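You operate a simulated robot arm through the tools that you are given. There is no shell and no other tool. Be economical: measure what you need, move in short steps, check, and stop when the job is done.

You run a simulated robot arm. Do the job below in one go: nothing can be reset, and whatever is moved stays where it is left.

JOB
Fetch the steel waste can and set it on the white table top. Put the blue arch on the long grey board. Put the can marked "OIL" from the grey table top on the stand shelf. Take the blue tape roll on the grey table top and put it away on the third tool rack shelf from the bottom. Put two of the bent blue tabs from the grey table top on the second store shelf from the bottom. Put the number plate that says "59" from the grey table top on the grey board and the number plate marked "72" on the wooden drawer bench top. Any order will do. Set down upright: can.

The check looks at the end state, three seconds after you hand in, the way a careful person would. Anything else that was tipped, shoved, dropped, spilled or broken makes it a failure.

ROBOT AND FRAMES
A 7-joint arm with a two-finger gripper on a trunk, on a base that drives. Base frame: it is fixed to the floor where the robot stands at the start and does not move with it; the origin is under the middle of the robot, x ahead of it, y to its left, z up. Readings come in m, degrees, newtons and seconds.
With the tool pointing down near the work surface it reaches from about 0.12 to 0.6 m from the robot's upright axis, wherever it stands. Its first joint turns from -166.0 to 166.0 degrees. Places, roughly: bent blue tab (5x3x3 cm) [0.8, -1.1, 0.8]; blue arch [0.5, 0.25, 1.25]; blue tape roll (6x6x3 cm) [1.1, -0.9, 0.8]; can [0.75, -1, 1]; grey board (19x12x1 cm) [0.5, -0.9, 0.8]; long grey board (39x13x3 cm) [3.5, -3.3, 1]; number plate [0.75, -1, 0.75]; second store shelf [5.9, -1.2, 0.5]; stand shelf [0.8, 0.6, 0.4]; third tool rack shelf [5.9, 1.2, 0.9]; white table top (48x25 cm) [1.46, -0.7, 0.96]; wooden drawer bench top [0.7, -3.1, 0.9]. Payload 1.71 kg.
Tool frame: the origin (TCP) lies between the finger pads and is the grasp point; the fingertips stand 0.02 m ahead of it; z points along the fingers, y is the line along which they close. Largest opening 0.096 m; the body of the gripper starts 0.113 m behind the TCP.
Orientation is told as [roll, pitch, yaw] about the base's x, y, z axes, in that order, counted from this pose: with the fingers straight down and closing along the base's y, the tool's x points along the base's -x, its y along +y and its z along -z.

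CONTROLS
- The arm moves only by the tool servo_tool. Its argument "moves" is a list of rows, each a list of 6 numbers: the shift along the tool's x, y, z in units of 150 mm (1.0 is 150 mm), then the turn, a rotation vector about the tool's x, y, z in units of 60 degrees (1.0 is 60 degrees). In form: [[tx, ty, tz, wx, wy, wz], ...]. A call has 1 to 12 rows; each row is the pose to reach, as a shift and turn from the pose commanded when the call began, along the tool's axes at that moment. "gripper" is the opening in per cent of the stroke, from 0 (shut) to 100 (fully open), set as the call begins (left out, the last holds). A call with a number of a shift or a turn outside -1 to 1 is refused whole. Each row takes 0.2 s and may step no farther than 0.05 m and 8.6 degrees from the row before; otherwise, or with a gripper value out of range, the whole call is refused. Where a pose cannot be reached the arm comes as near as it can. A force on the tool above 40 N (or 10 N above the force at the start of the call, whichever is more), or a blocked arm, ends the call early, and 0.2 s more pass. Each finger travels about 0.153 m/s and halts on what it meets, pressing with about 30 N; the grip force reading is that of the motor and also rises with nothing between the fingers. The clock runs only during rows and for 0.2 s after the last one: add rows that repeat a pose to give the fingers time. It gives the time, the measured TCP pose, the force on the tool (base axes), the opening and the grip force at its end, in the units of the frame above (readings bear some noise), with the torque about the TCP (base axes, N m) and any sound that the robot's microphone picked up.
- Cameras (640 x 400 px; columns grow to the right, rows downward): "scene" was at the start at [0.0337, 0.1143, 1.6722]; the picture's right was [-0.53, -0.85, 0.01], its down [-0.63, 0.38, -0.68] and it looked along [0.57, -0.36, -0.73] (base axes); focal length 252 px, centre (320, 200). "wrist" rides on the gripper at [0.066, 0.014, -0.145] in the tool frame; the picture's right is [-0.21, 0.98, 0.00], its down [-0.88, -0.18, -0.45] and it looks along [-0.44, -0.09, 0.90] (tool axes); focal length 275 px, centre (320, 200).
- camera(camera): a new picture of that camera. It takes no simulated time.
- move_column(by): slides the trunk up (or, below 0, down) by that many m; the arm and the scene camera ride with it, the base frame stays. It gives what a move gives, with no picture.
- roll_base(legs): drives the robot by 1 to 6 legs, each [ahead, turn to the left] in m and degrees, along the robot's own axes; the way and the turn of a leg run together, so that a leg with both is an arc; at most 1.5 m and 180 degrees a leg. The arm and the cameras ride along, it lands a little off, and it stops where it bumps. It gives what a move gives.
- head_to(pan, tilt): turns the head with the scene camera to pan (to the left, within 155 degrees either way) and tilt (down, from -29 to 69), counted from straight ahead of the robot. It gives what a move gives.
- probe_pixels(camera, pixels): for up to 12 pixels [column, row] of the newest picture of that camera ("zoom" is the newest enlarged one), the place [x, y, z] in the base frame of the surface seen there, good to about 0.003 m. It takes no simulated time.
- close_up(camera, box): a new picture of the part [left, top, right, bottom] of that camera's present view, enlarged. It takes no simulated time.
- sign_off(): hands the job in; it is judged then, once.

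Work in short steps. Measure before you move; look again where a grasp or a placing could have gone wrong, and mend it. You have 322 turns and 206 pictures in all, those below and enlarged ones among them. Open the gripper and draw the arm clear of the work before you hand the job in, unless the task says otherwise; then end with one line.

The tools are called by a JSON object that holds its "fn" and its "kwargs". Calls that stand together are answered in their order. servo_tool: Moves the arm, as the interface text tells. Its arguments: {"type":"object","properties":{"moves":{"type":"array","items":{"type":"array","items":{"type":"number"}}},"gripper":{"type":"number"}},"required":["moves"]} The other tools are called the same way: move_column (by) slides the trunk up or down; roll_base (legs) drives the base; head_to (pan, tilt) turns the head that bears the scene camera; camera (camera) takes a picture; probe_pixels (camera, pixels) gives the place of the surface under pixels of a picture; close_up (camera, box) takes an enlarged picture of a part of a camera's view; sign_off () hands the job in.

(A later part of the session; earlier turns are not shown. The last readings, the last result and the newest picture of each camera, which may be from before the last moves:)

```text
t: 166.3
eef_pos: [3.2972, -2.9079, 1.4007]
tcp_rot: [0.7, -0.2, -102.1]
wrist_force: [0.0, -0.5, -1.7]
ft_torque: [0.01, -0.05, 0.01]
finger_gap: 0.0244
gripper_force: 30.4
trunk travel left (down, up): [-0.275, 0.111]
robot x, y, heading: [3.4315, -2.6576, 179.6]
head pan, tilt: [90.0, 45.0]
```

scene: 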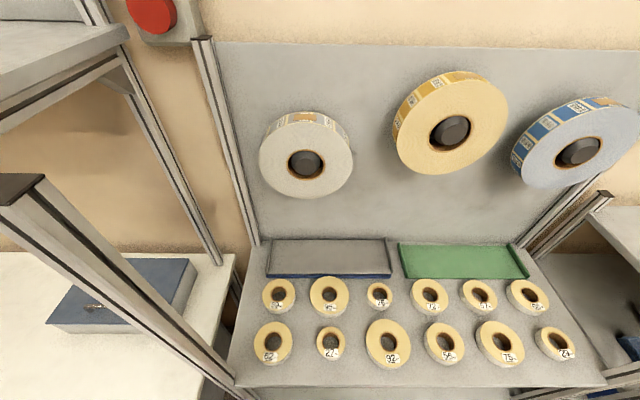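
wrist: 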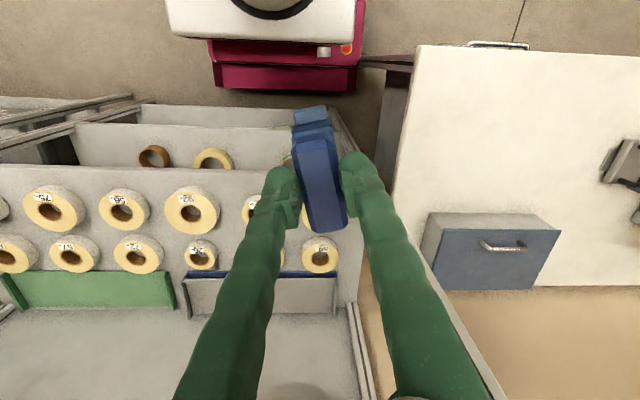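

{"fn": "servo_tool", "kwargs": {"moves": [[-0.13, 0.18, 0, 0, 0, -0.07], [-0.26, 0.36, 0, 0, 0, -0.14], [-0.4, 0.55, 0, 0, 0, -0.2], [-0.53, 0.73, 0, 0, 0, -0.2]]}}

{"fn": "servo_tool", "kwargs": {"moves": [[0, 0, 0, 0, -0.13, 0], [0, 0, 0, 0, -0.26, 0], [0, 0, 0, 0, -0.39, 0], [0, 0, 0, 0, -0.52, 0], [0, 0, 0, 0, -0.6, 0]]}}

{"fn": "camera", "kwargs": {"camera": "wrist"}}

{"fn": "camera", "kwargs": {"camera": "scene"}}

```text
t: 167.5
eef_pos: [3.3094, -3.0038, 1.3931]
tcp_rot: [2.7, 0.7, -101.5]
wrist_force: [-0.6, -0.9, -2.1]
ft_torque: [-0.02, -0.01, 0.01]
finger_gap: 0.0241
gripper_force: 29.9
trunk travel left (down, up): [-0.275, 0.111]
robot x, y, heading: [3.4321, -2.6567, 179.7]
head pan, tilt: [90.0, 45.0]
stopped in row 4: the arm was blocked; the commanded pose is now the measured one
```

```text
t: 168.9
eef_pos: [3.2931, -2.9887, 1.3984]
tcp_rot: [6.6, -36.0, -110.8]
wrist_force: [0.3, 1.1, -1.2]
ft_torque: [0.03, 0.03, -0.02]
finger_gap: 0.0244
gripper_force: 30.2
trunk travel left (down, up): [-0.275, 0.111]
robot x, y, heading: [3.432, -2.655, 179.4]
head pan, tilt: [90.0, 45.0]
stopped in row 5: the arm was blocked; the commanded pose is now the measured one
```

```text
141 pictures are left
```

wrist: 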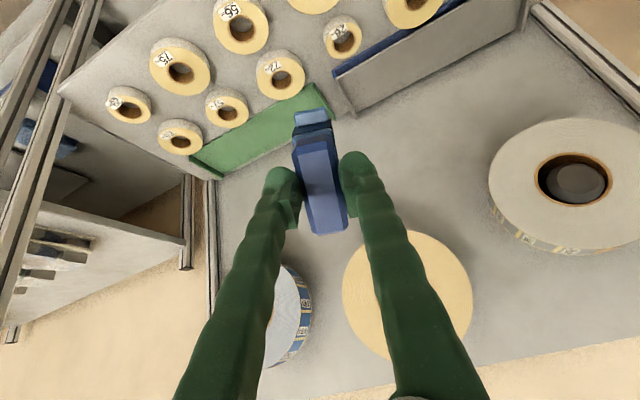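

```text
140 pictures are left
```

scene: 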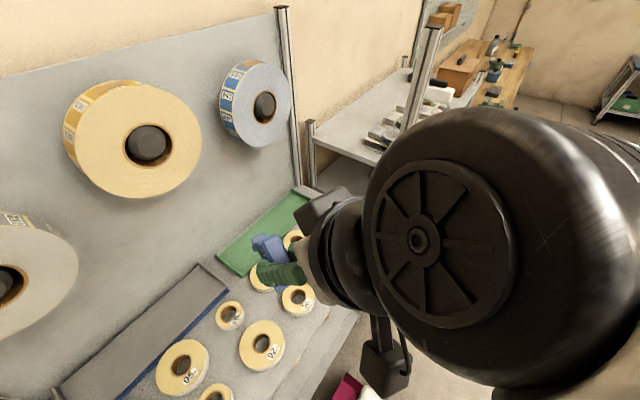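

The arm was blocked again, and the scene view looks shifted. I'll check its consistency by probing known surfaces.

{"fn": "probe_pixels", "kwargs": {"camera": "scene", "pixels": [[150, 340], [260, 230], [145, 145], [430, 30], [270, 250], [500, 250]]}}

{"fn": "head_to", "kwargs": {"pan": 90, "tilt": 45}}

{"fn": "camera", "kwargs": {"camera": "scene"}}

```text
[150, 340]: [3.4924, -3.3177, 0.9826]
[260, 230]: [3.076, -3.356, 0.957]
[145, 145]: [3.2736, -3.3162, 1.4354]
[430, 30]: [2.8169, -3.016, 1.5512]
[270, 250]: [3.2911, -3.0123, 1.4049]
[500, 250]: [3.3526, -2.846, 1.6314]
```

```text
t: 169.5
eef_pos: [3.2929, -2.9893, 1.3973]
tcp_rot: [6.4, -36.0, -110.4]
wrist_force: [-0.3, 0.0, -0.8]
ft_torque: [0.03, -0.02, 0.01]
finger_gap: 0.0244
gripper_force: 29.9
trunk travel left (down, up): [-0.275, 0.111]
robot x, y, heading: [3.4318, -2.6512, 179.7]
head pan, tilt: [90.0, 45.0]
```

```text
139 pictures are left
```

scene: 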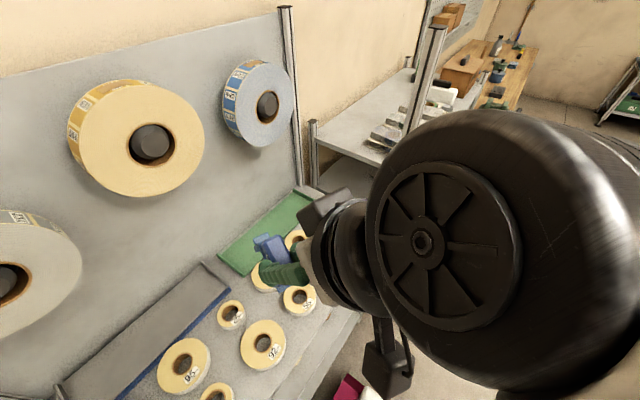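

The pose makes sense: tilted 36°, pointing at the shelf, yaw −110. I'll keep this orientation and translate outward toward the board.

{"fn": "servo_tool", "kwargs": {"moves": [[-0.16, 0.2, 0.14, 0, 0, 0], [-0.33, 0.41, 0.29, 0, 0, 0], [-0.49, 0.61, 0.43, 0, 0, 0]]}}

```text
t: 170.1
eef_pos: [3.2449, -3.0205, 1.4013]
tcp_rot: [10.9, -35.6, -127.1]
wrist_force: [-0.1, -0.2, -1.3]
ft_torque: [0.01, 0.02, 0.01]
finger_gap: 0.0244
gripper_force: 29.9
trunk travel left (down, up): [-0.275, 0.111]
robot x, y, heading: [3.4347, -2.6584, 179.5]
head pan, tilt: [90.0, 45.0]
stopped in row 3: the arm was blocked; the commanded pose is now the measured one
```

The elbow, at about [3.35, −2.85, 1.63], is right at the head mast, so they are probably touching. I'll lower and extend the arm first, then swing.

{"fn": "servo_tool", "kwargs": {"moves": [[-0.05, -0.15, 0.22, 0, 0, 0], [-0.11, -0.3, 0.44, 0, 0, 0], [-0.16, -0.45, 0.66, 0, 0, 0], [-0.22, -0.61, 0.88, 0, 0, 0]]}}

{"fn": "camera", "kwargs": {"camera": "scene"}}

```text
t: 171.1
eef_pos: [3.1495, -3.0837, 1.3067]
tcp_rot: [9.1, -36.6, -122.8]
wrist_force: [-0.5, -0.5, -1.2]
ft_torque: [0.05, 0.0, 0.02]
finger_gap: 0.0244
gripper_force: 29.7
trunk travel left (down, up): [-0.275, 0.111]
robot x, y, heading: [3.4342, -2.654, 179.7]
head pan, tilt: [90.0, 45.0]
```

```text
138 pictures are left
```

scene: 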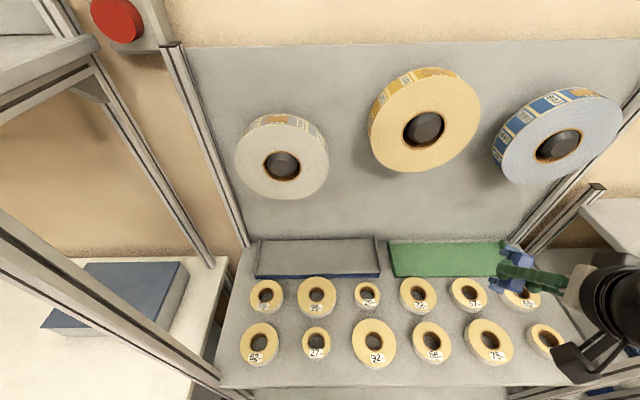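

The view is back to normal, so the elbow had only been pushing the head. Now continue extended: toward (3.25, −3.20, 1.2).

{"fn": "servo_tool", "kwargs": {"moves": [[0.03, 0.22, 0.22, 0, 0, 0], [0.07, 0.44, 0.44, 0, 0, 0], [0.11, 0.65, 0.65, 0, 0, 0], [0.15, 0.87, 0.87, 0, 0, 0]]}}

{"fn": "camera", "kwargs": {"camera": "scene"}}

```text
t: 172.1
eef_pos: [3.251, -3.2079, 1.2089]
tcp_rot: [9.0, -36.7, -122.9]
wrist_force: [-0.3, -1.0, -0.7]
ft_torque: [0.05, 0.03, 0.01]
finger_gap: 0.0244
gripper_force: 30.2
trunk travel left (down, up): [-0.275, 0.111]
robot x, y, heading: [3.4333, -2.6601, 179.5]
head pan, tilt: [90.0, 45.0]
```

```text
137 pictures are left
```

scene: 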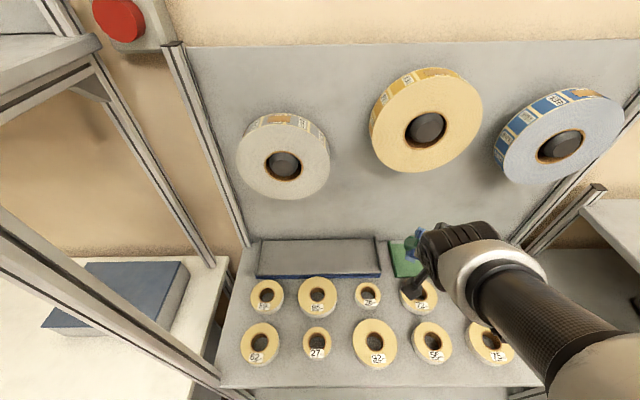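

Tracking well. Next step: 0.1 m toward the board while yawing +25°.

{"fn": "servo_tool", "kwargs": {"moves": [[0.05, 0.18, 0.09, -0.062, 0.013, -0.082], [0.11, 0.36, 0.19, -0.125, 0.026, -0.165], [0.16, 0.55, 0.28, -0.187, 0.04, -0.248], [0.22, 0.73, 0.375, -0.249, 0.053, -0.33]]}}

```text
t: 173.1
eef_pos: [3.3525, -3.2665, 1.1559]
tcp_rot: [9.2, -36.7, -97.9]
wrist_force: [-0.4, -0.4, -0.9]
ft_torque: [-0.01, -0.04, 0.04]
finger_gap: 0.0245
gripper_force: 29.8
trunk travel left (down, up): [-0.275, 0.111]
robot x, y, heading: [3.4344, -2.6541, 179.9]
head pan, tilt: [90.0, 45.0]
```

{"fn": "camera", "kwargs": {"camera": "wrist"}}

{"fn": "close_up", "kwargs": {"camera": "scene", "box": [240, 200, 520, 360]}}

```text
136 pictures are left
```

wrist: 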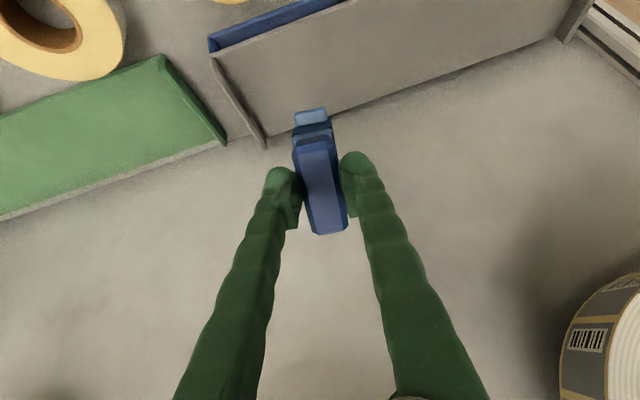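

```text
2.29 times, centred on (380, 280) of scene
```

zoom: 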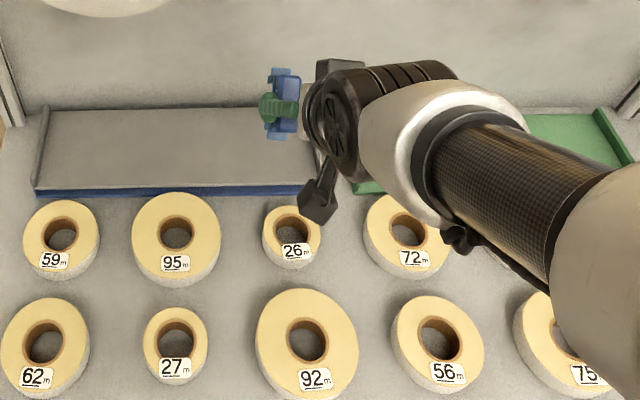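

{"fn": "servo_tool", "kwargs": {"moves": [[-0.02, 0.21, 0.16, 0, 0, 0], [-0.04, 0.42, 0.32, 0, 0, 0], [-0.06, 0.64, 0.48, 0, 0, 0]]}}

{"fn": "camera", "kwargs": {"camera": "wrist"}}

{"fn": "close_up", "kwargs": {"camera": "scene", "box": [240, 200, 440, 320]}}

```text
t: 173.9
eef_pos: [3.4561, -3.3229, 1.1155]
tcp_rot: [8.9, -36.5, -97.8]
wrist_force: [0.4, 0.0, -0.7]
ft_torque: [0.0, 0.02, -0.01]
finger_gap: 0.0243
gripper_force: 29.8
trunk travel left (down, up): [-0.275, 0.111]
robot x, y, heading: [3.4326, -2.6569, 179.7]
head pan, tilt: [90.0, 45.0]
```

```text
134 pictures are left
```

wrist: 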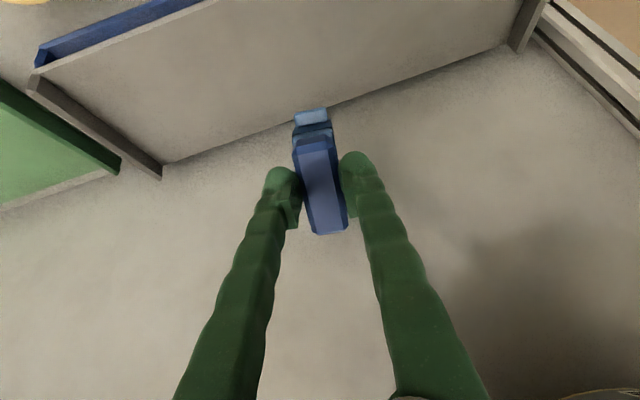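

```text
3.20 times, centred on (340, 260) of scene
```

zoom: 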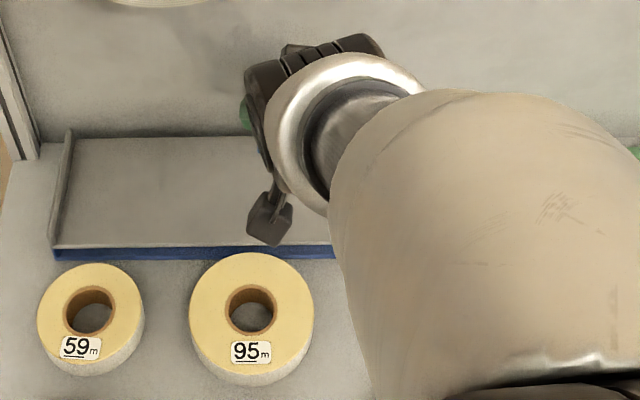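

The front foot is lowest with this tilt, so I want less tilt before setting it down. I'll reduce the tilt to about 18° in place and see if it still reaches.

{"fn": "servo_tool", "kwargs": {"moves": [[-0.03, -0.1, -0.05, 0, 0.1, 0], [0.0, -0.2, -0.05, 0, 0.2, 0], [0.0, -0.25, -0.05, 0, 0.32, 0]]}}

```text
t: 174.7
eef_pos: [3.4085, -3.3143, 1.1183]
tcp_rot: [8.0, -17.4, -95.0]
wrist_force: [-1.2, -0.1, -1.0]
ft_torque: [0.02, -0.14, 0.03]
finger_gap: 0.0244
gripper_force: 30.0
trunk travel left (down, up): [-0.275, 0.111]
robot x, y, heading: [3.4344, -2.6563, 179.6]
head pan, tilt: [90.0, 45.0]
```

It reaches. I'll reduce to about 9° and remove the roll.

{"fn": "servo_tool", "kwargs": {"moves": [[0, 0, 0, 0.06, 0.06, 0], [0, 0, 0, 0.13, 0.13, 0], [0, 0, 0, 0.13, 0.13, 0]]}}

{"fn": "camera", "kwargs": {"camera": "wrist"}}

{"fn": "camera", "kwargs": {"camera": "scene"}}

```text
t: 175.5
eef_pos: [3.4153, -3.3152, 1.118]
tcp_rot: [-0.3, -9.8, -94.3]
wrist_force: [0.4, -0.8, -1.9]
ft_torque: [0.04, 0.02, 0.02]
finger_gap: 0.0242
gripper_force: 30.5
trunk travel left (down, up): [-0.275, 0.111]
robot x, y, heading: [3.4305, -2.6568, 179.6]
head pan, tilt: [90.0, 45.0]
```

```text
132 pictures are left
```

wrist: 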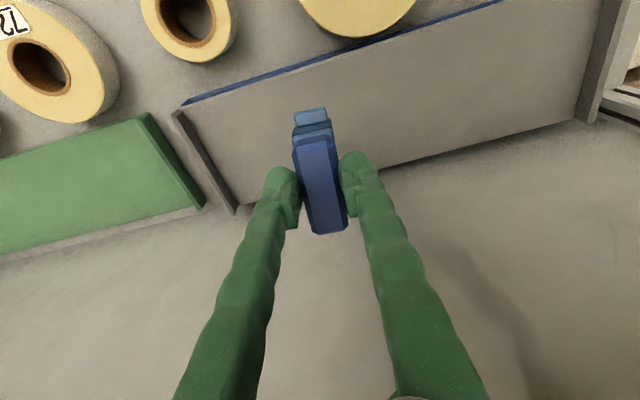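

```text
131 pictures are left
```

scene: 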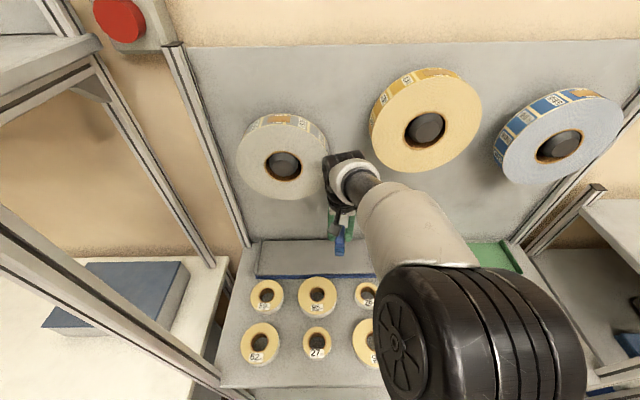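

Clear. Shift 15 mm toward the wall and descend in small steps, watching the force.

{"fn": "servo_tool", "kwargs": {"moves": [[-0.03, 0, 0.08, 0, 0, 0], [-0.058, 0, 0.16, 0, 0, 0], [-0.058, 0, 0.25, 0, 0, 0]]}}

{"fn": "close_up", "kwargs": {"camera": "scene", "box": [250, 200, 430, 310]}}

```text
t: 176.3
eef_pos: [3.4112, -3.3315, 1.085]
tcp_rot: [-0.4, -9.8, -94.3]
wrist_force: [0.7, -0.1, -0.4]
ft_torque: [-0.02, -0.03, 0.01]
finger_gap: 0.0244
gripper_force: 30.6
trunk travel left (down, up): [-0.275, 0.111]
robot x, y, heading: [3.432, -2.6543, 179.4]
head pan, tilt: [90.0, 45.0]
```

```text
3.56 times, centred on (340, 255) of scene
```

zoom: 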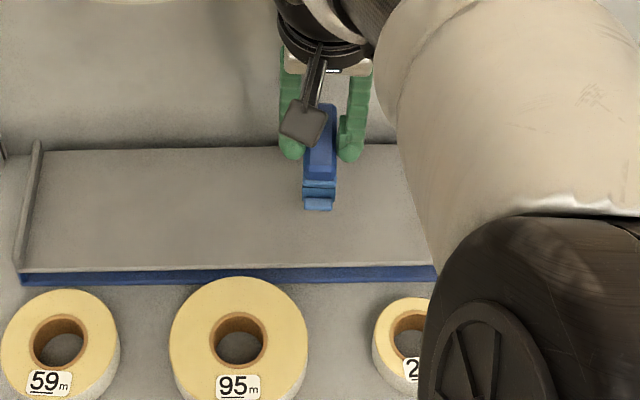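

{"fn": "probe_pixels", "kwargs": {"camera": "zoom", "pixels": [[318, 195], [318, 206], [318, 180], [320, 150], [318, 220]]}}

{"fn": "servo_tool", "kwargs": {"moves": [[0.01, 0, 0.07, 0, 0, 0], [0.02, 0, 0.14, 0, 0, 0], [0.028, 0, 0.17, 0, 0, 0]]}}

```text
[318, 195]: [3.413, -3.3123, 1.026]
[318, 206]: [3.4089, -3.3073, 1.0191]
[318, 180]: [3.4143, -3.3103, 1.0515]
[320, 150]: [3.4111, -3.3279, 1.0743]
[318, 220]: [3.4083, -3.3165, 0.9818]
```

```text
t: 177.1
eef_pos: [3.413, -3.3323, 1.0583]
tcp_rot: [-0.4, -10.1, -94.3]
wrist_force: [-0.1, 0.7, 7.2]
ft_torque: [0.13, -0.08, 0.03]
finger_gap: 0.0242
gripper_force: 30.2
trunk travel left (down, up): [-0.275, 0.111]
robot x, y, heading: [3.4344, -2.6578, 179.5]
head pan, tilt: [90.0, 45.0]
```

Contact with 7 N upward. Only a 10° tilt remains, so I'll open the gripper and let it settle flat.

{"fn": "servo_tool", "kwargs": {"moves": [[0, 0, 0, 0, 0, 0], [0, 0, 0, 0, 0, 0], [0, 0, 0, 0, 0, 0]], "gripper": 60}}

{"fn": "servo_tool", "kwargs": {"moves": [[0.02, 0, -0.15, 0, 0, 0], [0.05, 0, -0.35, 0, 0, 0], [0.1, 0, -0.6, 0, 0, 0]]}}

{"fn": "camera", "kwargs": {"camera": "wrist"}}

```text
t: 177.9
eef_pos: [3.4126, -3.3305, 1.0579]
tcp_rot: [-0.3, -9.8, -94.3]
wrist_force: [0.3, 0.2, -0.1]
ft_torque: [0.01, -0.02, 0.0]
finger_gap: 0.0576
gripper_force: 0.0
trunk travel left (down, up): [-0.275, 0.111]
robot x, y, heading: [3.4337, -2.6574, 179.8]
head pan, tilt: [90.0, 45.0]
```

```text
t: 178.7
eef_pos: [3.4132, -3.2963, 1.1427]
tcp_rot: [-0.3, -10.0, -94.2]
wrist_force: [0.1, 0.1, -0.2]
ft_torque: [-0.03, -0.04, 0.01]
finger_gap: 0.0576
gripper_force: 0.1
trunk travel left (down, up): [-0.275, 0.111]
robot x, y, heading: [3.4342, -2.6557, 179.5]
head pan, tilt: [90.0, 45.0]
```

```text
129 pictures are left
```

wrist: 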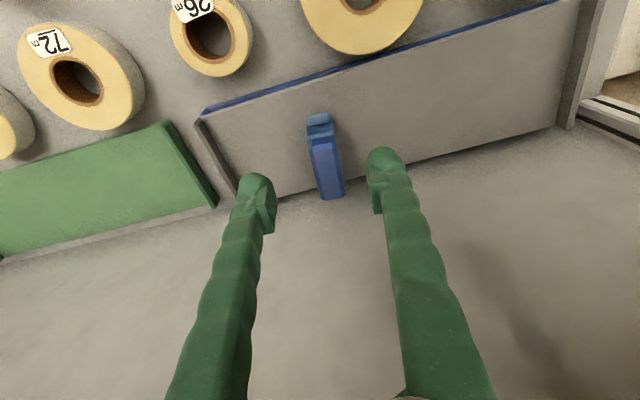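

{"fn": "probe_pixels", "kwargs": {"camera": "wrist", "pixels": [[320, 118], [322, 130], [325, 160], [332, 195], [350, 190], [300, 190]]}}

{"fn": "close_up", "kwargs": {"camera": "scene", "box": [250, 200, 430, 310]}}

```text
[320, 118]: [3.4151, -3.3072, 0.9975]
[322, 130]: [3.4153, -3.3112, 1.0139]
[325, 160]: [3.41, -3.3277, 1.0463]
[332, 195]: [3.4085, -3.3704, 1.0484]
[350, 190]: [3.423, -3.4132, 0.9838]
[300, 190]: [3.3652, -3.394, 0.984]
```

```text
3.56 times, centred on (340, 255) of scene
```

zoom: 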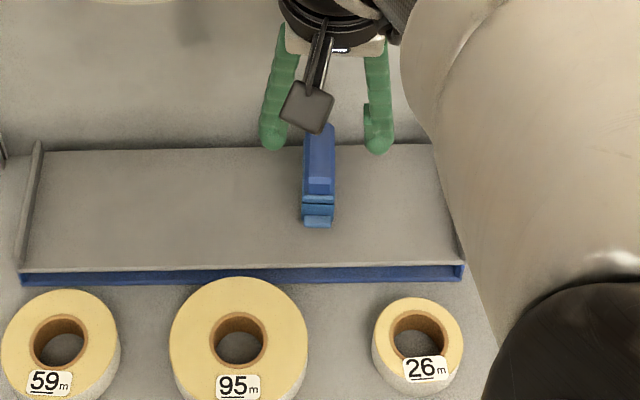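

The arch stands level on the board (top z 1.047, y −3.30 to −3.38). I'll retract along the way I came.

{"fn": "servo_tool", "kwargs": {"moves": [[0.07, -0.22, -0.08, 0, 0, 0], [0.14, -0.45, -0.16, 0, 0, 0], [0.21, -0.67, -0.24, 0, 0, 0], [0.28, -0.89, -0.32, 0, 0, 0]]}}

{"fn": "servo_tool", "kwargs": {"moves": [[0.1, -0.16, -0.12, 0, 0, 0.1], [0.2, -0.33, -0.25, 0, 0, 0.2], [0.3, -0.5, -0.4, 0, 0, 0.3], [0.4, -0.66, -0.5, 0, 0, 0.4], [0.5, -0.83, -0.65, 0, 0, 0.5], [0.6, -0.99, -0.78, 0, 0, 0.6]]}}

```text
t: 179.7
eef_pos: [3.2882, -3.2377, 1.1867]
tcp_rot: [-0.3, -9.9, -94.3]
wrist_force: [-0.5, 0.3, 1.4]
ft_torque: [-0.01, -0.04, -0.05]
finger_gap: 0.0576
gripper_force: 0.1
trunk travel left (down, up): [-0.275, 0.111]
robot x, y, heading: [3.4316, -2.657, 179.4]
head pan, tilt: [90.0, 45.0]
```

```text
t: 181.1
eef_pos: [3.1475, -3.1196, 1.2866]
tcp_rot: [5.6, -7.9, -130.7]
wrist_force: [-0.1, 0.6, -0.1]
ft_torque: [-0.03, -0.02, 0.02]
finger_gap: 0.0576
gripper_force: 0.0
trunk travel left (down, up): [-0.275, 0.111]
robot x, y, heading: [3.4354, -2.6569, 179.8]
head pan, tilt: [90.0, 45.0]
```

{"fn": "servo_tool", "kwargs": {"moves": [[0.14, -0.2, -0.1, 0, 0, 0.1], [0.27, -0.4, -0.2, 0, 0, 0.2], [0.4, -0.6, -0.3, 0, 0, 0.3], [0.54, -0.8, -0.4, 0, 0, 0.4]]}}

{"fn": "servo_tool", "kwargs": {"moves": [[0.1, -0.25, 0, 0, 0, 0.1], [0.2, -0.5, 0, 0, 0, 0.2], [0.25, -0.75, 0, 0, 0, 0.3], [0.25, -1, 0, 0, 0, 0.4]]}}

```text
t: 182.1
eef_pos: [3.1091, -2.974, 1.3203]
tcp_rot: [8.5, -5.1, -154.6]
wrist_force: [-0.5, 0.5, 0.0]
ft_torque: [-0.05, -0.01, -0.02]
finger_gap: 0.0577
gripper_force: 0.0
trunk travel left (down, up): [-0.275, 0.111]
robot x, y, heading: [3.4322, -2.6572, 179.5]
head pan, tilt: [90.0, 45.0]
```

```text
t: 183.1
eef_pos: [3.0754, -2.8221, 1.2942]
tcp_rot: [9.7, -1.3, -178.4]
wrist_force: [0.3, 0.2, 0.0]
ft_torque: [0.0, -0.03, 0.01]
finger_gap: 0.0575
gripper_force: 0.0
trunk travel left (down, up): [-0.275, 0.111]
robot x, y, heading: [3.4341, -2.6585, 179.6]
head pan, tilt: [90.0, 45.0]
```

I'll level the tool over the base, then drive out and back west to the grey table's south side.

{"fn": "servo_tool", "kwargs": {"moves": [[0, -0.25, 0, 0.08, 0, 0], [0, -0.5, 0, 0.16, 0, 0], [0, -0.75, -0.1, 0.16, 0, 0], [0, -0.95, -0.1, 0.16, 0, 0]]}}

{"fn": "roll_base", "kwargs": {"legs": [[0.68, -19.8], [1.5, 0], [1.4, 0]]}}

```text
t: 184.1
eef_pos: [3.0726, -2.6795, 1.2869]
tcp_rot: [0.2, -1.2, -178.4]
wrist_force: [-0.3, 1.0, -0.1]
ft_torque: [-0.04, 0.01, 0.0]
finger_gap: 0.0576
gripper_force: 0.2
trunk travel left (down, up): [-0.275, 0.111]
robot x, y, heading: [3.4364, -2.6572, 179.7]
head pan, tilt: [90.0, 45.0]
```

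```text
t: 202.7
eef_pos: [-0.3052, -1.4405, 1.2859]
tcp_rot: [0.1, -1.3, 160.6]
wrist_force: [-0.3, 0.6, 0.2]
ft_torque: [-0.03, -0.03, 0.0]
finger_gap: 0.0576
gripper_force: 0.0
trunk travel left (down, up): [-0.275, 0.111]
robot x, y, heading: [0.0372, -1.5488, 159.0]
head pan, tilt: [90.0, 45.0]
```

{"fn": "roll_base", "kwargs": {"legs": [[0, -159], [0.36, 17], [0.36, -17]]}}

{"fn": "head_to", "kwargs": {"pan": 90, "tilt": 50}}

{"fn": "camera", "kwargs": {"camera": "scene"}}

```text
t: 214.7
eef_pos: [1.063, -1.3092, 1.292]
tcp_rot: [0.1, -2.3, 8.2]
wrist_force: [-1.2, -0.7, -0.1]
ft_torque: [0.05, -0.11, 0.01]
finger_gap: 0.0577
gripper_force: 0.0
trunk travel left (down, up): [-0.275, 0.111]
robot x, y, heading: [0.7292, -1.3702, 6.4]
head pan, tilt: [90.0, 45.0]
```

```text
t: 215.3
eef_pos: [1.0725, -1.3079, 1.2884]
tcp_rot: [0.1, -2.0, 8.2]
wrist_force: [-0.3, -0.3, -0.9]
ft_torque: [-0.04, -0.07, -0.01]
finger_gap: 0.0574
gripper_force: 0.1
trunk travel left (down, up): [-0.275, 0.111]
robot x, y, heading: [0.7288, -1.3723, 6.0]
head pan, tilt: [90.0, 50.0]
```

```text
127 pictures are left
```

scene: 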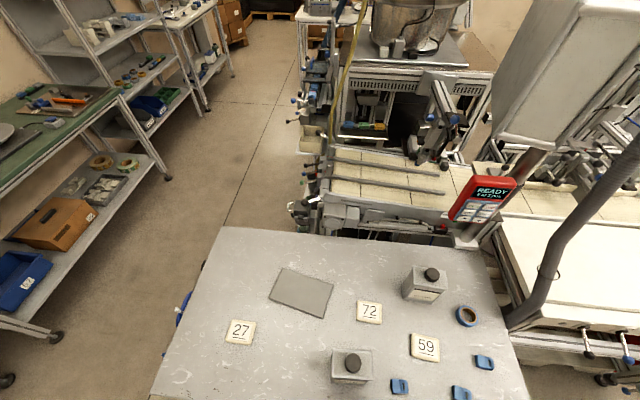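

The base landed closer than planned, at (0.729, −1.37) with heading 6°. I'll measure all the items from here.

{"fn": "probe_pixels", "kwargs": {"camera": "scene", "pixels": [[370, 311], [425, 346], [352, 362], [432, 273], [467, 316], [484, 361], [400, 385], [461, 392], [300, 293], [241, 332], [225, 230], [495, 258]]}}

{"fn": "close_up", "kwargs": {"camera": "scene", "box": [220, 240, 520, 400]}}

```text
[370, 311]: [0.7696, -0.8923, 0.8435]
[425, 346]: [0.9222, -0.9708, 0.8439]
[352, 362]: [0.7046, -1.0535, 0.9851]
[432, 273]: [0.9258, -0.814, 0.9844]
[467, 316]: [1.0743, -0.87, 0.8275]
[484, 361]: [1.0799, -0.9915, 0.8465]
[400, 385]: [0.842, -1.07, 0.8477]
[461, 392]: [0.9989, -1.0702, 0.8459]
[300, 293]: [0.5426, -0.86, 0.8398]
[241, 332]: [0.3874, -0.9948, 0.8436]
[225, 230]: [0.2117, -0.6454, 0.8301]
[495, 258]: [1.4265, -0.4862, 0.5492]
```

```text
2.13 times, centred on (370, 320) of scene
```

zoom: 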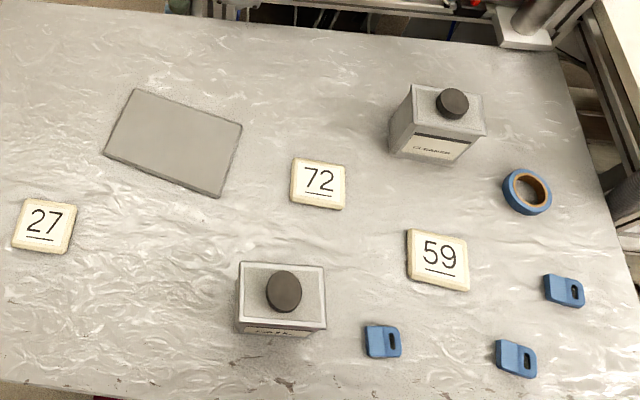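

Now get precise corners of plate 59 (zoom), plus the board.

{"fn": "probe_pixels", "kwargs": {"camera": "zoom", "pixels": [[412, 233], [463, 242], [466, 286], [411, 277], [293, 161], [342, 168], [340, 207], [294, 200], [136, 92], [240, 125], [216, 195], [108, 153]]}}

{"fn": "probe_pixels", "kwargs": {"camera": "zoom", "pixels": [[390, 290], [245, 265], [323, 270], [322, 310], [242, 305], [285, 285], [368, 328], [398, 330], [400, 356], [370, 355], [500, 190], [552, 190]]}}

```text
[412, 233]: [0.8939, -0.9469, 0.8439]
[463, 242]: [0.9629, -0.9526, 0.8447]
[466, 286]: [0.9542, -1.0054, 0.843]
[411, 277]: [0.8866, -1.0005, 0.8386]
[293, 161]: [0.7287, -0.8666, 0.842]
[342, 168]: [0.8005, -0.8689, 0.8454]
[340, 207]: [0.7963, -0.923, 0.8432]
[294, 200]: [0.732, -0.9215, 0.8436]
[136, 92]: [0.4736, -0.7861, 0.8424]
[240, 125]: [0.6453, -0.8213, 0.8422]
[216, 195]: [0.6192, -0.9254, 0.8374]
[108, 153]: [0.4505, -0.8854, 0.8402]
```

```text
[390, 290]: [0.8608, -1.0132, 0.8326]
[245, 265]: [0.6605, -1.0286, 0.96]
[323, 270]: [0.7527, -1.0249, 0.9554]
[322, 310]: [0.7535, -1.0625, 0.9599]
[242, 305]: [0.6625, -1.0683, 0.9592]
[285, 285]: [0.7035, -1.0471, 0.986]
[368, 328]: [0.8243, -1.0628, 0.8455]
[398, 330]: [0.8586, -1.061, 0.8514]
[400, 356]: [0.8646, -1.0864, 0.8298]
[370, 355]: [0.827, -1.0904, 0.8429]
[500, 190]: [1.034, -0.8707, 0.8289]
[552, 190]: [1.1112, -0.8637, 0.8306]
```

Plate 59 is centred at (0.9245, −0.976) and rotated about −5°, with its 56 mm side along y. I'll move the arm over it while descending, yaw to −5°, and open wide.

{"fn": "servo_tool", "kwargs": {"moves": [[0.02, 0.24, 0.16, 0, 0, 0.06], [0.04, 0.48, 0.32, 0, 0, 0.12], [0.06, 0.72, 0.48, 0, 0, 0.18], [0.07, 0.95, 0.65, 0, 0, 0.22]], "gripper": 100}}

{"fn": "servo_tool", "kwargs": {"moves": [[0.2, 0.25, 0.1, 0, 0, 0], [0.4, 0.5, 0.2, 0, 0, 0], [0.6, 0.75, 0.3, 0, 0, 0], [0.8, 1, 0.4, 0, 0, 0]]}}

{"fn": "camera", "kwargs": {"camera": "wrist"}}

```text
t: 216.3
eef_pos: [1.0434, -1.1672, 1.1905]
tcp_rot: [0.5, -2.0, -5.1]
wrist_force: [-0.1, 0.5, -0.3]
ft_torque: [0.01, -0.07, -0.01]
finger_gap: 0.0961
gripper_force: 0.2
trunk travel left (down, up): [-0.275, 0.111]
robot x, y, heading: [0.7274, -1.3703, 6.1]
head pan, tilt: [90.0, 50.0]
```

```text
refused: row 1 steps farther than a row can; nothing moved
```

```text
125 pictures are left
```

wrist: 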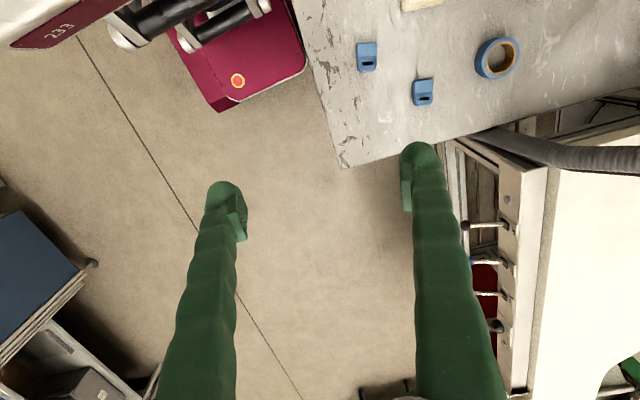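

{"fn": "servo_tool", "kwargs": {"moves": [[0.15, 0.22, 0.12, 0, 0, 0], [0.3, 0.45, 0.25, 0, 0, 0], [0.45, 0.67, 0.37, 0, 0, 0], [0.6, 0.9, 0.5, 0, 0, 0]]}}

{"fn": "servo_tool", "kwargs": {"moves": [[0.15, 0.15, 0.15, 0, 0.01, 0], [0.3, 0.3, 0.4, 0, 0.02, 0], [0.3, 0.3, 0.68, 0, 0.03, 0], [0.3, 0.3, 0.9, 0, 0.03, 0]]}}

{"fn": "camera", "kwargs": {"camera": "wrist"}}

```text
t: 217.3
eef_pos: [0.9607, -1.0262, 1.1184]
tcp_rot: [0.5, -2.2, -5.0]
wrist_force: [1.1, 0.3, 0.5]
ft_torque: [-0.02, -0.02, 0.02]
finger_gap: 0.0961
gripper_force: 0.0
trunk travel left (down, up): [-0.275, 0.111]
robot x, y, heading: [0.7305, -1.3715, 6.1]
head pan, tilt: [90.0, 50.0]
```

```text
t: 218.3
eef_pos: [0.9276, -0.974, 0.9816]
tcp_rot: [0.6, -0.4, -4.9]
wrist_force: [-1.3, -1.3, -0.3]
ft_torque: [-0.01, -0.07, 0.03]
finger_gap: 0.096
gripper_force: 0.1
trunk travel left (down, up): [-0.275, 0.111]
robot x, y, heading: [0.7318, -1.37, 6.0]
head pan, tilt: [90.0, 50.0]
```

```text
124 pictures are left
```

wrist: 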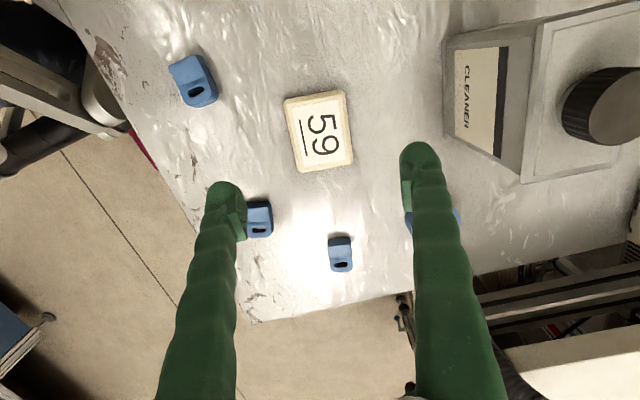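

{"fn": "probe_pixels", "kwargs": {"camera": "wrist", "pixels": [[288, 101], [340, 94], [348, 161], [303, 168], [318, 130], [270, 150], [460, 145]]}}

```text
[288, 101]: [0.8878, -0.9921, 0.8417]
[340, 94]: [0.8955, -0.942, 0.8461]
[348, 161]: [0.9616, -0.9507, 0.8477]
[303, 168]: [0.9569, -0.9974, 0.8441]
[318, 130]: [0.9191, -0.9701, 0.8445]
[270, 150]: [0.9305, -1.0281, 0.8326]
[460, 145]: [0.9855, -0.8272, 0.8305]
```

Plate centre is (0.9255, −0.970). Descend to z≈0.854 and grip.

{"fn": "servo_tool", "kwargs": {"moves": [[0.01, 0.02, 0.3, 0, 0, 0.03], [0.01, 0.02, 0.6, 0, 0, 0.03], [0.01, 0.02, 0.8, 0, 0, 0.03], [0.01, 0.02, 0.85, 0, 0, 0.03]]}}

{"fn": "servo_tool", "kwargs": {"moves": [[0, 0, 0, 0, 0, 0], [0, 0, 0, 0, 0, 0], [0, 0, 0, 0, 0, 0]], "gripper": 0}}

{"fn": "servo_tool", "kwargs": {"moves": [[0, 0, -0.1, 0, 0, 0], [0, 0, -0.3, 0, 0, 0], [0, 0, -0.5, 0, 0, 0]]}}

{"fn": "camera", "kwargs": {"camera": "wrist"}}

```text
t: 219.3
eef_pos: [0.9282, -0.9705, 0.8537]
tcp_rot: [0.7, -0.3, -6.6]
wrist_force: [0.4, -0.3, 0.2]
ft_torque: [-0.01, 0.02, -0.01]
finger_gap: 0.0961
gripper_force: 0.1
trunk travel left (down, up): [-0.275, 0.111]
robot x, y, heading: [0.7309, -1.3687, 6.2]
head pan, tilt: [90.0, 50.0]
```

```text
t: 220.2
eef_pos: [0.926, -0.9711, 0.8547]
tcp_rot: [0.6, -0.4, -6.7]
wrist_force: [0.3, -1.0, 0.6]
ft_torque: [-0.01, 0.01, 0.03]
finger_gap: 0.0605
gripper_force: 29.8
trunk travel left (down, up): [-0.275, 0.111]
robot x, y, heading: [0.7324, -1.3719, 6.1]
head pan, tilt: [90.0, 50.0]
```

```text
t: 220.9
eef_pos: [0.9252, -0.9721, 0.9296]
tcp_rot: [0.6, -0.5, -6.6]
wrist_force: [0.5, 0.3, -1.0]
ft_torque: [0.0, 0.0, -0.01]
finger_gap: 0.0603
gripper_force: 29.7
trunk travel left (down, up): [-0.275, 0.111]
robot x, y, heading: [0.7299, -1.3703, 6.0]
head pan, tilt: [90.0, 50.0]
```

```text
123 pictures are left
```

wrist: 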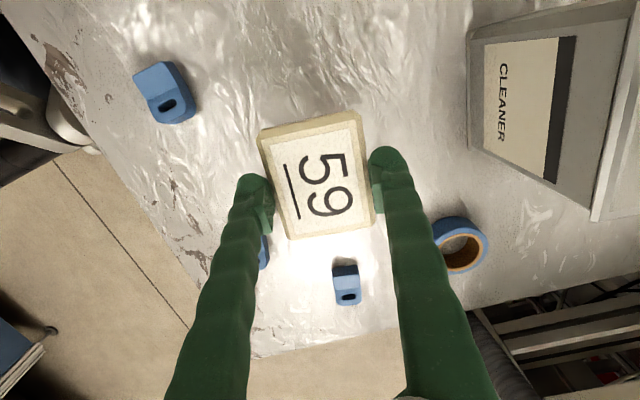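

Held. Raise and carry it toward the board centre at (0.547, −0.8545).

{"fn": "servo_tool", "kwargs": {"moves": [[0, 0.12, -0.2, 0, 0, 0], [0, 0.24, -0.4, 0, 0, 0], [0.2, 0.36, -0.55, 0, 0, 0], [0.45, 0.49, -0.7, 0, 0, 0], [0.75, 0.49, -0.7, 0, 0, 0], [0.95, 0.49, -0.7, 0, 0, 0]]}}

{"fn": "servo_tool", "kwargs": {"moves": [[0.3, 0, 0, 0, 0, 0], [0.6, 0, 0, 0, 0, 0], [0.9, 0, 0, 0, 0, 0.05]]}}

{"fn": "servo_tool", "kwargs": {"moves": [[0.3, 0, 0, 0, 0, 0.04], [0.6, 0, 0, 0, 0, 0.04], [0.75, 0, 0, 0, 0, 0.04]]}}

{"fn": "camera", "kwargs": {"camera": "wrist"}}

```text
t: 222.3
eef_pos: [0.7875, -0.8865, 1.0342]
tcp_rot: [0.6, -0.5, -6.8]
wrist_force: [0.0, -0.1, -1.1]
ft_torque: [-0.03, -0.02, -0.05]
finger_gap: 0.0606
gripper_force: 29.7
trunk travel left (down, up): [-0.275, 0.111]
robot x, y, heading: [0.7293, -1.3672, 6.2]
head pan, tilt: [90.0, 50.0]
```

```text
t: 223.3
eef_pos: [0.6887, -0.8593, 1.048]
tcp_rot: [1.8, 0.1, -13.5]
wrist_force: [-0.8, 0.8, -1.2]
ft_torque: [0.0, -0.01, -0.02]
finger_gap: 0.0603
gripper_force: 29.9
trunk travel left (down, up): [-0.275, 0.111]
robot x, y, heading: [0.7272, -1.3701, 6.1]
head pan, tilt: [90.0, 50.0]
stopped in row 3: the arm was blocked; the commanded pose is now the measured one
```

```text
t: 224.0
eef_pos: [0.6864, -0.8166, 1.0684]
tcp_rot: [3.1, 2.0, -24.3]
wrist_force: [-0.2, 0.1, -1.0]
ft_torque: [-0.05, -0.03, 0.03]
finger_gap: 0.0608
gripper_force: 30.4
trunk travel left (down, up): [-0.275, 0.111]
robot x, y, heading: [0.732, -1.3715, 5.8]
head pan, tilt: [90.0, 50.0]
stopped in row 3: the arm was blocked; the commanded pose is now the measured one
```

```text
122 pictures are left
```

wrist: 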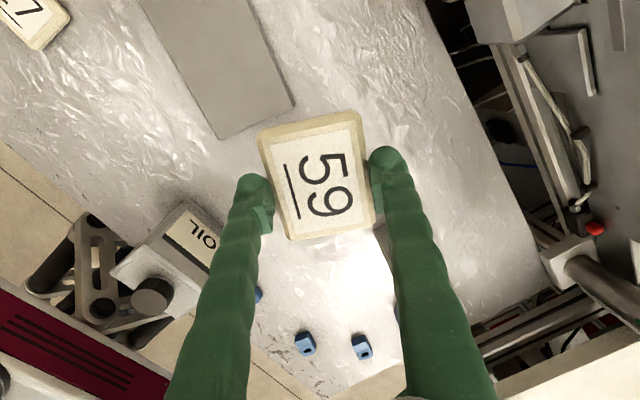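

The arm is at its limit at this azimuth. I'll back the base 0.2 m instead (nothing is in the gripper's way at z≈1.05).

{"fn": "roll_base", "kwargs": {"legs": [[-0.2, 0]]}}

{"fn": "servo_tool", "kwargs": {"moves": [[-0.05, -0.1, 0, 0.02, 0.01, -0.06], [-0.1, -0.2, 0, 0.04, 0.02, -0.12], [-0.15, -0.2, 0, 0.05, 0.03, -0.16]]}}

{"fn": "camera", "kwargs": {"camera": "wrist"}}

```text
t: 225.7
eef_pos: [0.5047, -0.837, 1.0676]
tcp_rot: [2.8, 2.7, -24.5]
wrist_force: [-1.3, 0.3, -0.8]
ft_torque: [0.01, -0.08, -0.03]
finger_gap: 0.0605
gripper_force: 30.3
trunk travel left (down, up): [-0.275, 0.111]
robot x, y, heading: [0.5381, -1.3914, 5.9]
head pan, tilt: [90.0, 50.0]
```

```text
t: 226.5
eef_pos: [0.4975, -0.8736, 1.068]
tcp_rot: [0.8, 3.6, -14.7]
wrist_force: [-0.2, 0.0, 0.3]
ft_torque: [0.01, 0.03, 0.0]
finger_gap: 0.0606
gripper_force: 30.4
trunk travel left (down, up): [-0.275, 0.111]
robot x, y, heading: [0.5382, -1.392, 6.2]
head pan, tilt: [90.0, 50.0]
```

```text
121 pictures are left
```

wrist: 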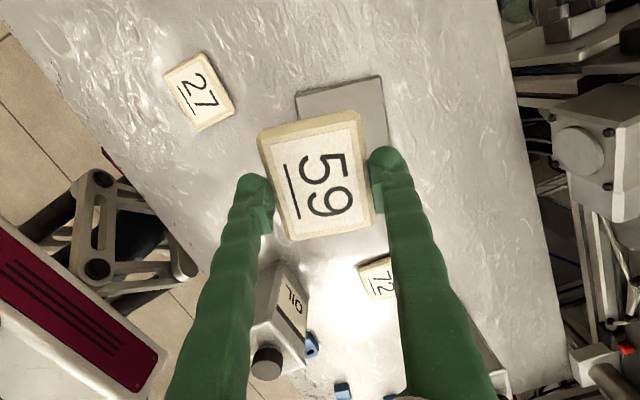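

{"fn": "servo_tool", "kwargs": {"moves": [[-0.15, 0.1, 0.1, 0, -0.03, 0], [-0.29, 0.21, 0.3, 0, -0.06, 0], [-0.29, 0.21, 0.6, 0, -0.06, 0], [-0.29, 0.21, 0.8, 0, -0.06, 0]]}}

{"fn": "camera", "kwargs": {"camera": "wrist"}}

```text
t: 227.5
eef_pos: [0.5442, -0.8549, 0.9462]
tcp_rot: [0.7, 0.0, -14.8]
wrist_force: [0.1, -0.5, -0.1]
ft_torque: [-0.01, -0.05, 0.01]
finger_gap: 0.0605
gripper_force: 29.3
trunk travel left (down, up): [-0.275, 0.111]
robot x, y, heading: [0.5386, -1.3921, 6.0]
head pan, tilt: [90.0, 50.0]
```

```text
120 pictures are left
```

wrist: 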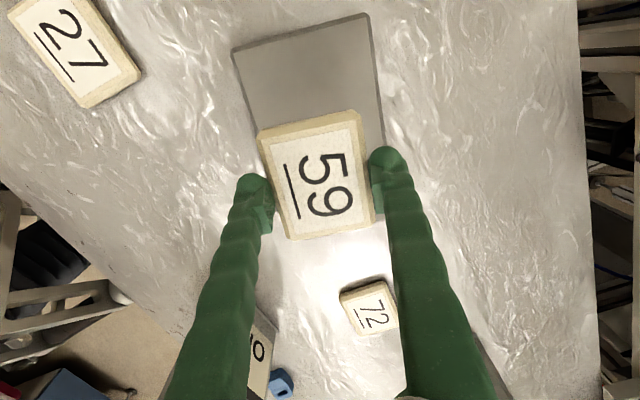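

{"fn": "probe_pixels", "kwargs": {"camera": "wrist", "pixels": [[240, 52], [363, 20], [378, 140], [258, 118]]}}

```text
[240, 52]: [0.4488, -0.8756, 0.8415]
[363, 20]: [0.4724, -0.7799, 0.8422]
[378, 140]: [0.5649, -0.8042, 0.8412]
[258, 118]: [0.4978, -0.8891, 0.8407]
```

Centre is confirmed at (0.548, −0.851). Lower onto the board.

{"fn": "servo_tool", "kwargs": {"moves": [[-0.03, 0.02, 0.2, 0, 0, 0], [-0.03, 0.02, 0.4, 0, 0, 0], [-0.03, 0.02, 0.5, 0, 0, 0], [-0.03, 0.02, 0.54, 0, 0, 0]]}}

{"fn": "servo_tool", "kwargs": {"moves": [[0, 0, 0, 0, 0, 0], [0, 0, 0, 0, 0, 0], [0, 0, 0, 0, 0, 0]], "gripper": 100}}

{"fn": "servo_tool", "kwargs": {"moves": [[0, 0, -0.2, 0, 0, 0], [0, 0, -0.5, 0, 0, 0], [0, 0, -0.8, 0, 0, 0]]}}

{"fn": "camera", "kwargs": {"camera": "wrist"}}

```text
t: 228.5
eef_pos: [0.552, -0.8485, 0.8633]
tcp_rot: [0.7, 0.1, -14.9]
wrist_force: [1.7, -0.6, 6.3]
ft_torque: [-0.13, -0.34, -0.02]
finger_gap: 0.0605
gripper_force: 29.9
trunk travel left (down, up): [-0.275, 0.111]
robot x, y, heading: [0.5323, -1.388, 6.1]
head pan, tilt: [90.0, 50.0]
```

```text
t: 229.3
eef_pos: [0.5525, -0.8481, 0.8632]
tcp_rot: [0.5, 0.2, -14.7]
wrist_force: [0.5, -0.1, 0.0]
ft_torque: [-0.01, 0.01, -0.03]
finger_gap: 0.0958
gripper_force: 0.1
trunk travel left (down, up): [-0.275, 0.111]
robot x, y, heading: [0.5365, -1.3956, 5.9]
head pan, tilt: [90.0, 50.0]
```

```text
t: 230.1
eef_pos: [0.5614, -0.8508, 0.9815]
tcp_rot: [0.3, -0.1, -15.6]
wrist_force: [0.0, -0.5, 0.8]
ft_torque: [-0.02, 0.01, -0.01]
finger_gap: 0.0963
gripper_force: 0.1
trunk travel left (down, up): [-0.275, 0.111]
robot x, y, heading: [0.5357, -1.3909, 5.8]
head pan, tilt: [90.0, 50.0]
```

```text
119 pictures are left
```

wrist: 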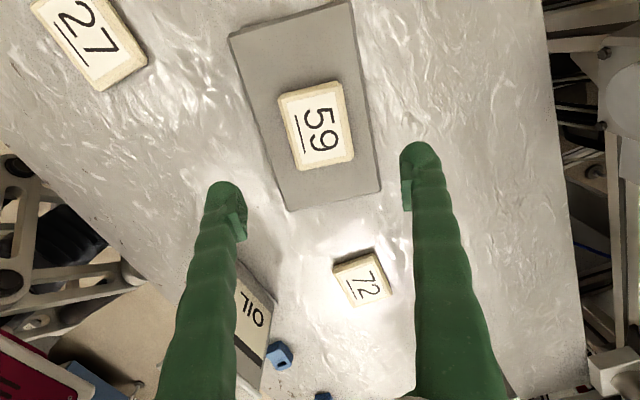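

Plate 59 is on the board. Next, move over plate 72 at (0.766, −0.895).

{"fn": "servo_tool", "kwargs": {"moves": [[-0.25, 0, 0, 0, 0, -0.06], [-0.5, 0, 0, 0, 0, -0.12], [-0.75, 0.04, 0, 0, 0, -0.18], [-0.97, 0.06, 0, 0, 0, -0.24]]}}

{"fn": "servo_tool", "kwargs": {"moves": [[-0.2, -0.05, 0, 0, 0, 0], [-0.43, -0.08, 0, 0, 0, 0], [-0.43, -0.08, 0.2, 0, 0, 0]]}}

{"fn": "camera", "kwargs": {"camera": "wrist"}}

```text
t: 231.1
eef_pos: [0.6946, -0.8762, 0.9844]
tcp_rot: [0.7, 0.2, -0.3]
wrist_force: [1.1, 0.0, 0.0]
ft_torque: [0.04, -0.02, -0.01]
finger_gap: 0.0962
gripper_force: 0.0
trunk travel left (down, up): [-0.275, 0.111]
robot x, y, heading: [0.5325, -1.3887, 6.2]
head pan, tilt: [90.0, 50.0]
```

```text
t: 231.9
eef_pos: [0.7586, -0.8912, 0.951]
tcp_rot: [0.6, -0.1, -0.3]
wrist_force: [0.2, -0.4, 0.0]
ft_torque: [-0.01, 0.0, -0.02]
finger_gap: 0.0962
gripper_force: 0.1
trunk travel left (down, up): [-0.275, 0.111]
robot x, y, heading: [0.5332, -1.3897, 6.2]
head pan, tilt: [90.0, 50.0]
```

```text
118 pictures are left
```

wrist: 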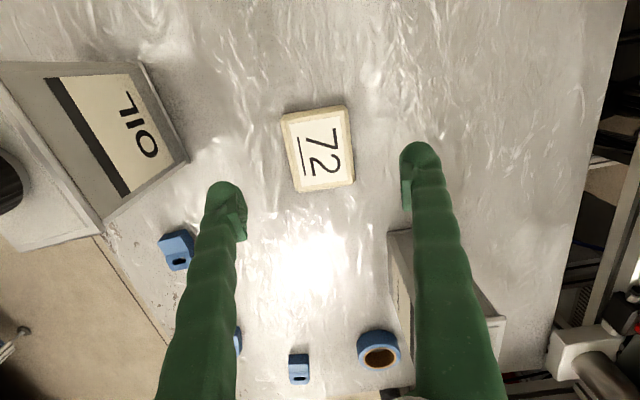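

{"fn": "probe_pixels", "kwargs": {"camera": "wrist", "pixels": [[286, 118], [340, 112], [349, 178], [302, 186], [318, 150], [105, 190], [150, 90], [400, 250], [177, 245], [298, 365], [378, 350]]}}

```text
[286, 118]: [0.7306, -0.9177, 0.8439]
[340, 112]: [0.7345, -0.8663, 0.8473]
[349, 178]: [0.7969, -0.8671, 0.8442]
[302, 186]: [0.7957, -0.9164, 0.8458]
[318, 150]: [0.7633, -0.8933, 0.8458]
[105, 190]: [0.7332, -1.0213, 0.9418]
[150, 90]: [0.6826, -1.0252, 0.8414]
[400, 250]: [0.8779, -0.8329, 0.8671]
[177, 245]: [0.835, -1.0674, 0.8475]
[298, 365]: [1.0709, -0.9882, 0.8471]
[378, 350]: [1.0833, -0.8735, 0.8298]
```

{"fn": "servo_tool", "kwargs": {"moves": [[-0.04, 0, 0.25, 0, 0, 0], [-0.04, 0, 0.5, 0, 0, 0], [-0.04, 0, 0.645, 0, 0, 0]]}}

{"fn": "servo_tool", "kwargs": {"moves": [[0, 0, 0, 0, 0, 0], [0, 0, 0, 0, 0, 0], [0, 0, 0, 0, 0, 0]], "gripper": 0}}

{"fn": "servo_tool", "kwargs": {"moves": [[0, 0, -0.2, 0, 0, 0], [0, 0, -0.5, 0, 0, 0], [0, 0, -0.8, 0, 0, 0], [0, 0, -1, 0, 0, 0]]}}

{"fn": "camera", "kwargs": {"camera": "wrist"}}

```text
t: 232.7
eef_pos: [0.7666, -0.8901, 0.8546]
tcp_rot: [0.6, 0.0, -0.5]
wrist_force: [0.4, 0.5, 0.3]
ft_torque: [0.01, 0.01, 0.01]
finger_gap: 0.0959
gripper_force: 0.2
trunk travel left (down, up): [-0.275, 0.111]
robot x, y, heading: [0.5342, -1.3894, 5.8]
head pan, tilt: [90.0, 50.0]
```

```text
t: 233.2
eef_pos: [0.7523, -0.8885, 0.8628]
tcp_rot: [0.8, -1.2, -0.4]
wrist_force: [-1.0, -2.3, 12.0]
ft_torque: [-0.24, 0.04, 0.03]
finger_gap: 0.0058
gripper_force: 28.6
trunk travel left (down, up): [-0.275, 0.111]
robot x, y, heading: [0.5367, -1.3892, 5.9]
head pan, tilt: [90.0, 50.0]
stopped in row 2: the force on the tool passed its limit at 46 N (the readings are from after the stop); the commanded pose is now the measured one
```

```text
t: 234.2
eef_pos: [0.7518, -0.893, 1.0169]
tcp_rot: [1.0, -1.0, -0.5]
wrist_force: [0.6, -0.1, -0.8]
ft_torque: [0.01, -0.02, -0.01]
finger_gap: 0.0
gripper_force: 29.6
trunk travel left (down, up): [-0.275, 0.111]
robot x, y, heading: [0.5343, -1.3881, 6.1]
head pan, tilt: [90.0, 50.0]
```

```text
117 pictures are left
```

wrist: 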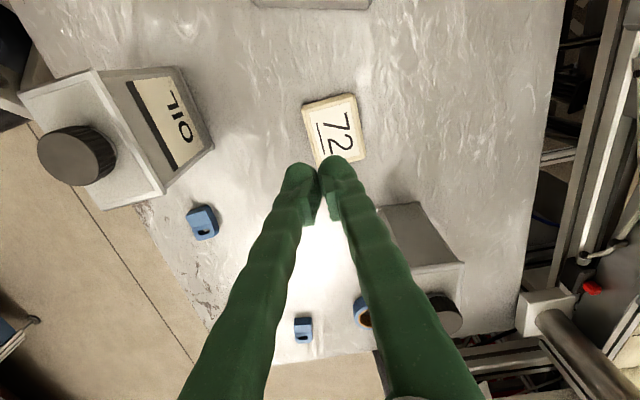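

The grip slipped off and the plate moved a little but still lies flat. Open and re-measure.

{"fn": "servo_tool", "kwargs": {"moves": [[0, 0, 0, 0, 0, 0], [0, 0, 0, 0, 0, 0], [0, 0, 0, 0, 0, 0]], "gripper": 100}}

{"fn": "close_up", "kwargs": {"camera": "wrist", "box": [260, 70, 410, 190]}}

{"fn": "probe_pixels", "kwargs": {"camera": "zoom", "pixels": [[192, 150], [400, 105], [440, 360], [250, 400], [320, 250], [120, 200], [200, 175], [410, 130]]}}

```text
t: 235.0
eef_pos: [0.7518, -0.8928, 1.0161]
tcp_rot: [1.1, -0.9, -0.6]
wrist_force: [0.4, -0.4, 0.6]
ft_torque: [0.02, 0.0, -0.01]
finger_gap: 0.096
gripper_force: 0.1
trunk travel left (down, up): [-0.275, 0.111]
robot x, y, heading: [0.537, -1.3924, 6.0]
head pan, tilt: [90.0, 50.0]
```

```text
3.33 times, centred on (335, 130) of wrist
```

zoom: 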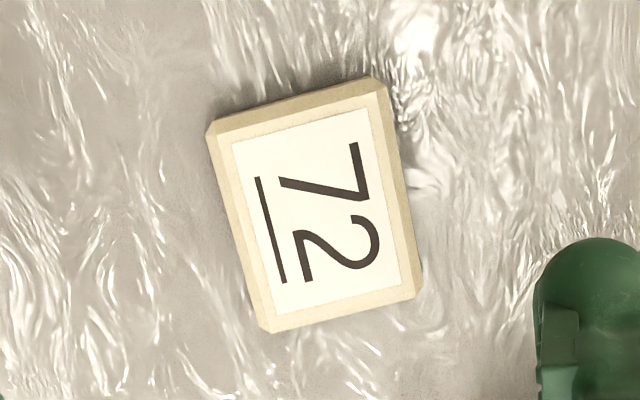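

```text
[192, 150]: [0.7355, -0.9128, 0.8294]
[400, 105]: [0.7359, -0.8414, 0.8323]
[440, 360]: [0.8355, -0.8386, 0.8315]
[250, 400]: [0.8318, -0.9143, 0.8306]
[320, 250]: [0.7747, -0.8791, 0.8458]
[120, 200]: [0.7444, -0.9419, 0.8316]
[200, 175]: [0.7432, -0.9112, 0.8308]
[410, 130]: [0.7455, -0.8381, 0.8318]
```

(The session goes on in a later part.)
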